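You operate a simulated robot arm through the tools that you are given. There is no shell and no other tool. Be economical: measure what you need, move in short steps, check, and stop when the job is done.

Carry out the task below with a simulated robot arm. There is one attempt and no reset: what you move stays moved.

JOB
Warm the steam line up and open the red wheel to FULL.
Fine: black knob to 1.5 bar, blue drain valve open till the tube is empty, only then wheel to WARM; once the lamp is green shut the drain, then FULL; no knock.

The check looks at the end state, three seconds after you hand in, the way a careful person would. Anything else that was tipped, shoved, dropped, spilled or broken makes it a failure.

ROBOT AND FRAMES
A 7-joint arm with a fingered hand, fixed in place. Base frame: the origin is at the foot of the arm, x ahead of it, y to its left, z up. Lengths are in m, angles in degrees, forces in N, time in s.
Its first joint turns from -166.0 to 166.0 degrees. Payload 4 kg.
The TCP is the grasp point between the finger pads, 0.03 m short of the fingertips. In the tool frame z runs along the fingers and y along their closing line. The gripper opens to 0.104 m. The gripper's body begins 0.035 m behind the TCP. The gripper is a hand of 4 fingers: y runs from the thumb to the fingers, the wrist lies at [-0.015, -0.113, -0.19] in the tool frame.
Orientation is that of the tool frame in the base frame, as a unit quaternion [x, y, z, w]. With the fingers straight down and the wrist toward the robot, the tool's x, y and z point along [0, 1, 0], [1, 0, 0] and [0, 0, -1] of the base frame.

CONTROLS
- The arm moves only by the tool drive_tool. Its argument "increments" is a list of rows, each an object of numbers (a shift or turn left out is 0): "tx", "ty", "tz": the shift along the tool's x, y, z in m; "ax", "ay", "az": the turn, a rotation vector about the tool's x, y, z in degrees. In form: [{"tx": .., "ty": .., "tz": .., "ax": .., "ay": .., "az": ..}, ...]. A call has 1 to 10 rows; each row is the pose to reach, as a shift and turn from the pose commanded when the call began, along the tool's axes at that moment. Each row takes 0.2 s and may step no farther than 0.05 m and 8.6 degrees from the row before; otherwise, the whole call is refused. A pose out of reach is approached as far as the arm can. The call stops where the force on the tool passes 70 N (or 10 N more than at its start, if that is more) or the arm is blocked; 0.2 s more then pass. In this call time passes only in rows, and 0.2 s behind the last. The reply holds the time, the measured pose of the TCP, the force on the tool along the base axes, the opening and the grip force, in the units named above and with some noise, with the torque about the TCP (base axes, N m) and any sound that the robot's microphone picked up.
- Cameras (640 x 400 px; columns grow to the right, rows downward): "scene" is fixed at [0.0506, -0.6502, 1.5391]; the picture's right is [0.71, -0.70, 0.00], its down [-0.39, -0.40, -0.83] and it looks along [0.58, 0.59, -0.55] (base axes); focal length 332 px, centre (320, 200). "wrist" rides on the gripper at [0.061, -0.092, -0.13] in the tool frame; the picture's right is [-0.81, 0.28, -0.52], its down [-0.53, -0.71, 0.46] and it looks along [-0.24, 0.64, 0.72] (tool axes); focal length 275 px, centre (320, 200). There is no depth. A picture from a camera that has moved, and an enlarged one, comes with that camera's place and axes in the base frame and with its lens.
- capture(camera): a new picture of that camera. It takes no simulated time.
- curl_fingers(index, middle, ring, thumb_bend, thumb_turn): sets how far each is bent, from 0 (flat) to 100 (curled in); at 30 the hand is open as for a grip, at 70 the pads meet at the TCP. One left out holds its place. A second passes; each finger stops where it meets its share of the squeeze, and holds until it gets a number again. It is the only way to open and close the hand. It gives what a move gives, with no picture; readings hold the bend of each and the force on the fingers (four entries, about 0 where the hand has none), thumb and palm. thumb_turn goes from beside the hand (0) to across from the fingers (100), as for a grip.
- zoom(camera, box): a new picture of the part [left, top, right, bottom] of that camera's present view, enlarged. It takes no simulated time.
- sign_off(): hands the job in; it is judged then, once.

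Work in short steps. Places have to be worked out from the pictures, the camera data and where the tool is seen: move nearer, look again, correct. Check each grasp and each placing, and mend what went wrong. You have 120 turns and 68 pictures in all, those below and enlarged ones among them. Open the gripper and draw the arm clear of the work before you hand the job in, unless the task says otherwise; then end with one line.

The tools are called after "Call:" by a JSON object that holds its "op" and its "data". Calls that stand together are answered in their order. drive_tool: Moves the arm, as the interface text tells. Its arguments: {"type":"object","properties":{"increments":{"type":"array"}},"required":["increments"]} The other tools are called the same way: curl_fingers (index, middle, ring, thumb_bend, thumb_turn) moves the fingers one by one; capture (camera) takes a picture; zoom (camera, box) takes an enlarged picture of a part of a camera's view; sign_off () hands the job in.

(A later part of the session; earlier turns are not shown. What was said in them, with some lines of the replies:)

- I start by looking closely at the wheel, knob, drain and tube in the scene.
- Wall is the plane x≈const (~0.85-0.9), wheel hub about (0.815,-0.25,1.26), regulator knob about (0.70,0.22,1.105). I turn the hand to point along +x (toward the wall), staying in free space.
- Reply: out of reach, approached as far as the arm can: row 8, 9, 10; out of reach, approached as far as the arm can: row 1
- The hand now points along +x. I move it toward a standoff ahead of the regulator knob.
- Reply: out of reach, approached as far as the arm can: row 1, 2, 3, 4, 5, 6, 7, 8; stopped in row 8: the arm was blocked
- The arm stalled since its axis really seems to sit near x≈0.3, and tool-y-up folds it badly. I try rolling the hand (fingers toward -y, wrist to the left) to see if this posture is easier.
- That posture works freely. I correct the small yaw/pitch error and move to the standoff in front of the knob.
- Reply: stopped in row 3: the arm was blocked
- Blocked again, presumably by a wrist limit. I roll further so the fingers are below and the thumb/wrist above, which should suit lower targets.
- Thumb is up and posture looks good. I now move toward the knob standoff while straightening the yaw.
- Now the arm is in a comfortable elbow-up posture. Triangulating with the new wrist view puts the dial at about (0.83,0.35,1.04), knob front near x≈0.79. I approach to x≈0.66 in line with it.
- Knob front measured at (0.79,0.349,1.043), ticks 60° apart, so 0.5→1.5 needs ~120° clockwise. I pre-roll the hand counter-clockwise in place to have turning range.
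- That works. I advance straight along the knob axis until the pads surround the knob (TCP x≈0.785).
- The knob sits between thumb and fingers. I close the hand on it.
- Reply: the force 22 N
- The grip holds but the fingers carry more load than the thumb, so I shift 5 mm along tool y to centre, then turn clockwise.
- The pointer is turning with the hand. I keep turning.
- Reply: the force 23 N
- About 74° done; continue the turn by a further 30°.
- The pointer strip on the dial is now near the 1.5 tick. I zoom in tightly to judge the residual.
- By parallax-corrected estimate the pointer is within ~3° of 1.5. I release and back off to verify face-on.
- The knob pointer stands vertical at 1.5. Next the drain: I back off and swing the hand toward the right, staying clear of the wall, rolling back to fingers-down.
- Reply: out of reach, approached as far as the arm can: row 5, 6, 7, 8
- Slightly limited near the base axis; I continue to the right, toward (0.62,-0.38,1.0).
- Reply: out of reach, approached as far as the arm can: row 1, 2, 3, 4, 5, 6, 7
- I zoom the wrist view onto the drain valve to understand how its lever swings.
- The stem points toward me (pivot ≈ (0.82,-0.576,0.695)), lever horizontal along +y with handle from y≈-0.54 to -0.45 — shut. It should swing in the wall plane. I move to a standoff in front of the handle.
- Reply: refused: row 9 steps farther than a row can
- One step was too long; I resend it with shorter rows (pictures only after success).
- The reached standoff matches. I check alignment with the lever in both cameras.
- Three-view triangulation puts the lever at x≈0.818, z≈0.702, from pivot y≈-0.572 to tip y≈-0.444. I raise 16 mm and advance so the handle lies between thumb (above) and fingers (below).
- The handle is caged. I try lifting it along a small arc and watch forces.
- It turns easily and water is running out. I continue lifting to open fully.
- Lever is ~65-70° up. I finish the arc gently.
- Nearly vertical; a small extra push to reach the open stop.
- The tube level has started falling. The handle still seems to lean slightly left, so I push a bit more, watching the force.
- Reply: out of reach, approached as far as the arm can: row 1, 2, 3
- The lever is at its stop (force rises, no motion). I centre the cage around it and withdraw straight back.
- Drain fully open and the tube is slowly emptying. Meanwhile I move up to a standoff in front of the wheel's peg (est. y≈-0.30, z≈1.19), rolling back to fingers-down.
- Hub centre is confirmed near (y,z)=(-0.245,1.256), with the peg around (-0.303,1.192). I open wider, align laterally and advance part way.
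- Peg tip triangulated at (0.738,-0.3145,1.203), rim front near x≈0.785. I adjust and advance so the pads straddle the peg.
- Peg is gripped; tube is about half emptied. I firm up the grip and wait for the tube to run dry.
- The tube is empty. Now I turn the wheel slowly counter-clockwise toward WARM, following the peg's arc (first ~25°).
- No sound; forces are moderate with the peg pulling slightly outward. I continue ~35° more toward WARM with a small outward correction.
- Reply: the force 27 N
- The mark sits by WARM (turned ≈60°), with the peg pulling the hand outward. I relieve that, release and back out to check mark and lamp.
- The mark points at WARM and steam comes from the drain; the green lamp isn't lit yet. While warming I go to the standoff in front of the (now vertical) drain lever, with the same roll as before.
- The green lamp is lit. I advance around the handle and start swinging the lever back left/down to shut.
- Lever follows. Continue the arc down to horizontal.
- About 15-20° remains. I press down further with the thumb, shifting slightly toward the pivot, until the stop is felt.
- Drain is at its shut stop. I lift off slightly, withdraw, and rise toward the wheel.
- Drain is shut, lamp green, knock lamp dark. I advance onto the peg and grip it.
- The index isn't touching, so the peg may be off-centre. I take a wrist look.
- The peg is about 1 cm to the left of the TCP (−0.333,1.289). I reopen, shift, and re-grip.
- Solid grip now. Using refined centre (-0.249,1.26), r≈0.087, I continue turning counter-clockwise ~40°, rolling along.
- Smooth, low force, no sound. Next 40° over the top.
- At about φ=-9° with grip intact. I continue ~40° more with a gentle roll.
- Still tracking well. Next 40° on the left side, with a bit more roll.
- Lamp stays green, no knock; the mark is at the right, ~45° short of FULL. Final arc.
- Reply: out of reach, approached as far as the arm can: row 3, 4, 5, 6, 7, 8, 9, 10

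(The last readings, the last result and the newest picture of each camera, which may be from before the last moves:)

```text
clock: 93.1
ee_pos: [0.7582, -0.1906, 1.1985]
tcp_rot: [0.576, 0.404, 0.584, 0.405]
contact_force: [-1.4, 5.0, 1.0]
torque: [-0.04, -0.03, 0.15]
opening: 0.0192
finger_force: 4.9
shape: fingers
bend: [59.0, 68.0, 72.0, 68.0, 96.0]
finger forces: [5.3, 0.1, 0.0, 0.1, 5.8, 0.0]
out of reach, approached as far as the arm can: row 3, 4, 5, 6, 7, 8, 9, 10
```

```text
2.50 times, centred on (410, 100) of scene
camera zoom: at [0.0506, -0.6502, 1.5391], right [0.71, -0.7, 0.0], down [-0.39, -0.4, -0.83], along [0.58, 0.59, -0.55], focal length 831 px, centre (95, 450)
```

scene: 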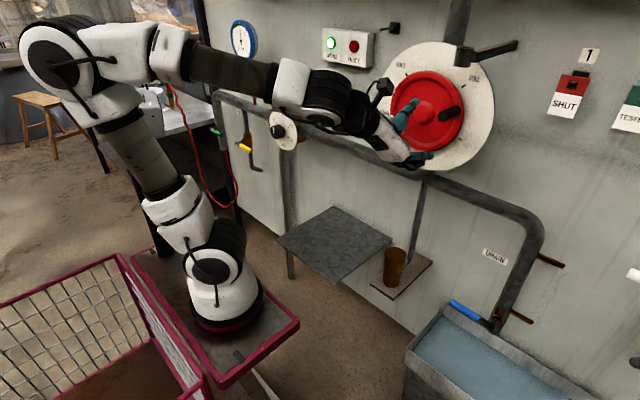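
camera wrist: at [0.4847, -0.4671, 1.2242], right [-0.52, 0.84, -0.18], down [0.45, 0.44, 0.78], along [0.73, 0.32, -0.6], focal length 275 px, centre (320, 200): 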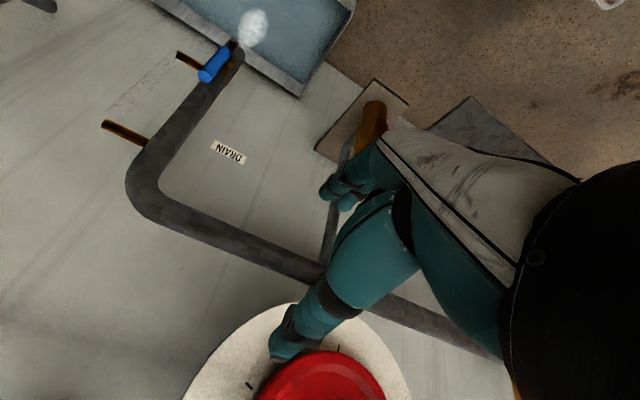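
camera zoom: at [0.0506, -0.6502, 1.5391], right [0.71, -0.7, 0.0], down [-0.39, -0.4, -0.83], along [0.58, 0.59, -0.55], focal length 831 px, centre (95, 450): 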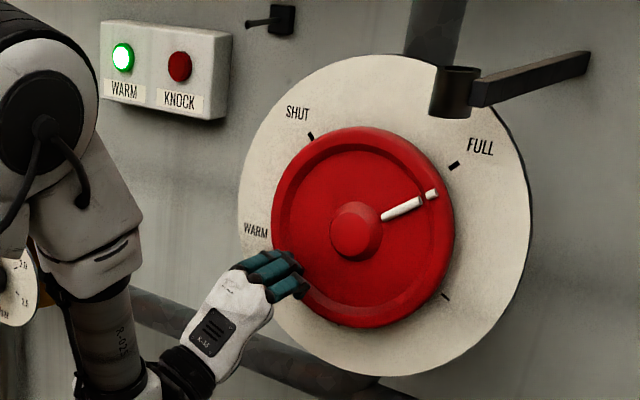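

Mark is at ~54°, FULL at ~45°; the arm reached its limit in this roll. I release, back off just clear of the peg and roll the hand back toward thumb-up to finish.

Call:
{"op": "curl_fingers", "data": {"index": 32, "middle": 32, "ring": 32, "thumb_bend": 32}}

Call:
{"op": "drive_tool", "data": {"increments": [{"tz": -0.03}, {"tz": -0.06}, {"tz": -0.085}]}}

Call:
{"op": "drive_tool", "data": {"increments": [{"az": 8}, {"az": 16}, {"az": 24}, {"az": 32}, {"az": 40}, {"az": 48}, {"az": 56}, {"az": 64}, {"az": 72}, {"az": 80}]}}

```text
clock: 94.1
ee_pos: [0.7575, -0.191, 1.2009]
tcp_rot: [0.576, 0.404, 0.583, 0.406]
contact_force: [0.3, 0.1, 0.2]
torque: [0.0, 0.01, 0.0]
opening: 0.0977
finger_force: 0.1
shape: fingers
bend: [32.0, 32.0, 32.0, 32.0, 97.0]
finger forces: [0.0, 0.1, 0.0, 0.0, 0.1, 0.0]
```

```text
clock: 94.9
ee_pos: [0.7505, -0.2117, 1.2095]
tcp_rot: [0.576, 0.404, 0.583, 0.405]
contact_force: [0.9, 0.0, 1.3]
torque: [0.01, -0.01, 0.02]
opening: 0.0976
finger_force: 0.1
shape: fingers
bend: [32.0, 32.0, 32.0, 32.0, 97.0]
finger forces: [0.1, 0.1, 0.1, 0.0, 0.0, 0.1]
out of reach, approached as far as the arm can: row 1, 2, 3
```

```text
clock: 97.1
ee_pos: [0.749, -0.2086, 1.2115]
tcp_rot: [0.701, -0.061, 0.707, -0.065]
contact_force: [0.5, 0.3, -0.7]
torque: [0.03, 0.02, 0.0]
opening: 0.0982
finger_force: 0.0
shape: fingers
bend: [32.0, 32.0, 32.0, 32.0, 98.0]
finger forces: [0.0, 0.0, 0.1, 0.0, 0.0, 0.1]
out of reach, approached as far as the arm can: row 1, 2, 3, 4
```

It couldn't back out but the roll went freely around the peg with no contact. I centre on the peg, roll 30° more, and check.

Call:
{"op": "drive_tool", "data": {"increments": [{"ty": -0.01}, {"ty": -0.02}, {"ty": -0.022, "az": 7.5}, {"ty": -0.022, "az": 15}, {"ty": -0.022, "az": 22.5}, {"ty": -0.022, "az": 30}]}}

Call:
{"op": "zoom", "data": {"camera": "scene", "box": [350, 40, 500, 180]}}

```text
clock: 98.5
ee_pos: [0.7489, -0.1861, 1.2141]
tcp_rot: [0.662, -0.241, 0.666, -0.246]
contact_force: [0.7, -0.3, 0.4]
torque: [0.06, 0.04, 0.02]
opening: 0.0981
finger_force: 0.1
shape: fingers
bend: [32.0, 32.0, 32.0, 32.0, 98.0]
finger forces: [0.0, 0.0, 0.0, 0.0, 0.0, 0.0]
```

```text
2.86 times, centred on (425, 110) of scene
camera zoom: at [0.0506, -0.6502, 1.5391], right [0.71, -0.7, 0.0], down [-0.39, -0.4, -0.83], along [0.58, 0.59, -0.55], focal length 950 px, centre (20, 457)
```

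zoom: 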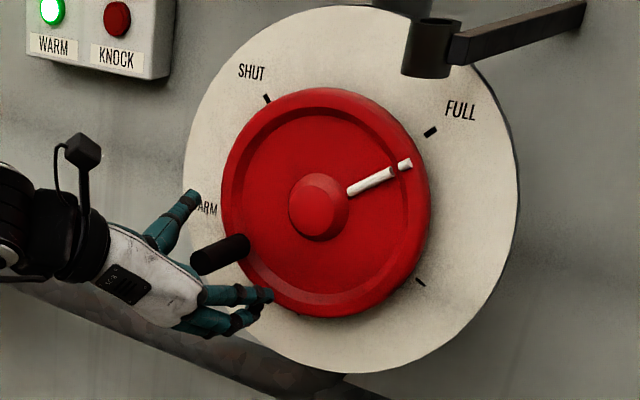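

Peg is centred in the hand at ≈(-0.187,1.212); ~10° remain. I grip and push along the tangent.

Call:
{"op": "curl_fingers", "data": {"index": 68, "middle": 68, "ring": 72, "thumb_bend": 72}}

Call:
{"op": "drive_tool", "data": {"increments": [{"ty": 0.004}, {"tx": -0.0005, "ty": 0.008}, {"tx": -0.001, "ty": 0.012}, {"tx": -0.002, "ty": 0.016}]}}

Call:
{"op": "zoom", "data": {"camera": "scene", "box": [350, 40, 500, 180]}}

```text
clock: 99.5
ee_pos: [0.7498, -0.1864, 1.2141]
tcp_rot: [0.661, -0.241, 0.667, -0.244]
contact_force: [0.2, -2.4, -0.8]
torque: [-0.04, 0.05, -0.05]
opening: 0.0051
finger_force: 3.6
shape: fingers
bend: [67.0, 64.0, 72.0, 70.0, 97.0]
finger forces: [0.4, 4.3, 0.2, 0.0, 2.4, 0.0]
```

```text
clock: 100.5
ee_pos: [0.7495, -0.1977, 1.2027]
tcp_rot: [0.662, -0.24, 0.667, -0.245]
contact_force: [-1.9, 0.4, 6.7]
torque: [0.02, -0.12, 0.03]
opening: 0.007
finger_force: 3.1
shape: fingers
bend: [68.0, 67.0, 72.0, 69.0, 95.0]
finger forces: [0.1, 0.6, 0.0, 0.1, 5.4, 0.0]
```

```text
2.86 times, centred on (425, 110) of scene
camera zoom: at [0.0506, -0.6502, 1.5391], right [0.71, -0.7, 0.0], down [-0.39, -0.4, -0.83], along [0.58, 0.59, -0.55], focal length 950 px, centre (20, 457)
```

zoom: 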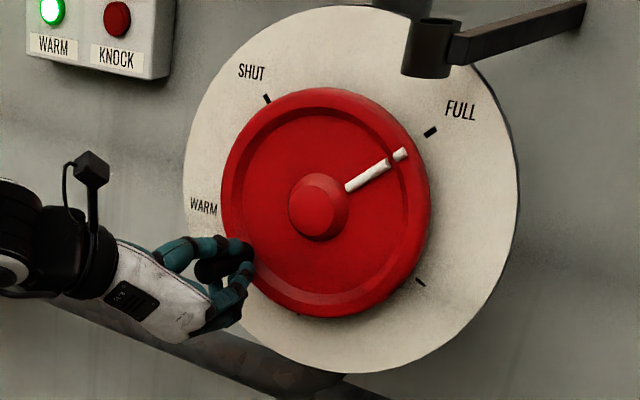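

The mark is within ~3° of FULL. A small further nudge, watching for a stop.

Call:
{"op": "drive_tool", "data": {"increments": [{"ty": 0.002}, {"ty": 0.004}, {"ty": 0.006}]}}

```text
clock: 101.3
ee_pos: [0.7483, -0.2006, 1.1978]
tcp_rot: [0.661, -0.24, 0.667, -0.245]
contact_force: [-0.6, 2.5, 7.4]
torque: [0.02, -0.14, 0.04]
opening: 0.0081
finger_force: 3.6
shape: fingers
bend: [68.0, 68.0, 72.0, 68.0, 95.0]
finger forces: [0.0, 0.1, 0.0, 0.1, 6.4, 0.0]
```

Moved ~3° more with unchanged force. I release and back out in a small trial step.

Call:
{"op": "curl_fingers", "data": {"index": 30, "middle": 30, "ring": 30, "thumb_bend": 30}}

Call:
{"op": "drive_tool", "data": {"increments": [{"tz": -0.01}, {"tz": -0.02}]}}

```text
clock: 102.3
ee_pos: [0.7488, -0.2023, 1.1991]
tcp_rot: [0.662, -0.24, 0.667, -0.245]
contact_force: [-0.6, -0.4, 0.4]
torque: [0.0, 0.04, -0.04]
opening: 0.1027
finger_force: 0.0
shape: fingers
bend: [30.0, 30.0, 30.0, 30.0, 97.0]
finger forces: [0.1, 0.0, 0.0, 0.0, 0.0, 0.1]
```

```text
clock: 102.9
ee_pos: [0.7287, -0.2017, 1.1981]
tcp_rot: [0.661, -0.241, 0.667, -0.244]
contact_force: [0.4, -0.2, 0.2]
torque: [0.04, -0.03, -0.01]
opening: 0.1027
finger_force: 0.1
shape: fingers
bend: [30.0, 30.0, 30.0, 30.0, 97.0]
finger forces: [0.1, 0.0, 0.0, 0.0, 0.0, 0.0]
```

Backing out works; continue, then drop below the wheel and look.

Call:
{"op": "drive_tool", "data": {"increments": [{"tz": -0.02}, {"tz": -0.04}, {"tz": -0.06}]}}

Call:
{"op": "zoom", "data": {"camera": "scene", "box": [350, 40, 500, 180]}}

```text
clock: 103.7
ee_pos: [0.6737, -0.2033, 1.2035]
tcp_rot: [0.662, -0.241, 0.666, -0.244]
contact_force: [-0.4, 0.2, -0.6]
torque: [-0.02, 0.0, -0.01]
opening: 0.1029
finger_force: 0.1
shape: fingers
bend: [30.0, 30.0, 30.0, 30.0, 97.0]
finger forces: [0.0, 0.0, 0.0, 0.1, 0.1, 0.0]
out of reach, approached as far as the arm can: row 3
```

```text
2.86 times, centred on (425, 110) of scene
camera zoom: at [0.0506, -0.6502, 1.5391], right [0.71, -0.7, 0.0], down [-0.39, -0.4, -0.83], along [0.58, 0.59, -0.55], focal length 950 px, centre (20, 457)
```

zoom: 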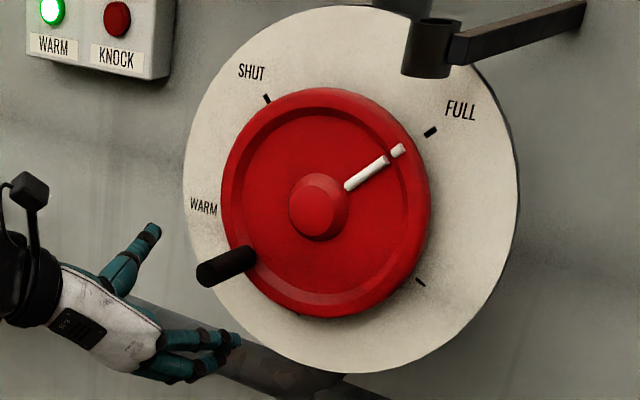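

The mark lines up with FULL (within ~1-2°), lamp green, knock dark. I draw the arm clear, down-right and back from the wall.

Call:
{"op": "drive_tool", "data": {"increments": [{"tx": 0.001, "ty": 0.04, "tz": -0.006}, {"tx": 0.002, "ty": 0.08, "tz": -0.012}, {"tx": 0.003, "ty": 0.12, "tz": -0.018}, {"tx": 0.004, "ty": 0.16, "tz": -0.025}, {"tx": 0.005, "ty": 0.2, "tz": -0.031}, {"tx": 0.006, "ty": 0.24, "tz": -0.037}, {"tx": 0.007, "ty": 0.28, "tz": -0.043}, {"tx": 0.008, "ty": 0.32, "tz": -0.05}]}}

Call:
{"op": "capture", "data": {"camera": "scene"}}

```text
clock: 105.5
ee_pos: [0.6271, -0.456, 1.0059]
tcp_rot: [0.662, -0.239, 0.667, -0.246]
contact_force: [-2.8, -1.9, 1.0]
torque: [0.04, 0.0, 0.14]
opening: 0.1031
finger_force: 0.1
shape: fingers
bend: [30.0, 30.0, 30.0, 30.0, 97.0]
finger forces: [0.1, 0.0, 0.1, 0.0, 0.0, 0.0]
out of reach, approached as far as the arm can: row 1, 2, 3, 4, 5, 6, 7
```

```text
0 pictures are left
```

scene: 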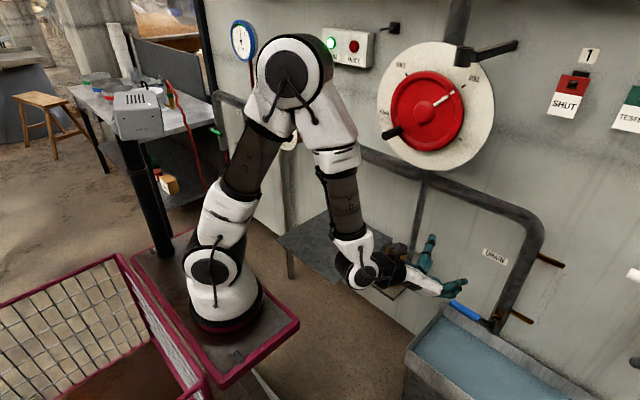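

Everything looks right: wheel FULL, drain shut, lamp green. I check once that the arm is still and touching nothing.

Call:
{"op": "drive_tool", "data": {"increments": [{"tz": -0.01}, {"tz": -0.02}]}}

```text
clock: 106.1
ee_pos: [0.6127, -0.4646, 1.0035]
tcp_rot: [0.662, -0.24, 0.667, -0.244]
contact_force: [-0.1, -0.4, -0.5]
torque: [-0.01, 0.0, -0.01]
opening: 0.1032
finger_force: 0.0
shape: fingers
bend: [30.0, 30.0, 30.0, 30.0, 98.0]
finger forces: [0.1, 0.0, 0.0, 0.0, 0.0, 0.0]
out of reach, approached as far as the arm can: row 1, 2
```

No contact and the hand is open, so I hand the job in.

Call:
{"op": "sign_off", "data": {}}

```text
The job is handed in.
```

The job is handed in: knob at 1.5 bar, tube emptied, drain opened and then shut again, wheel at FULL (within about 2° by eye), warm lamp green, no knock.
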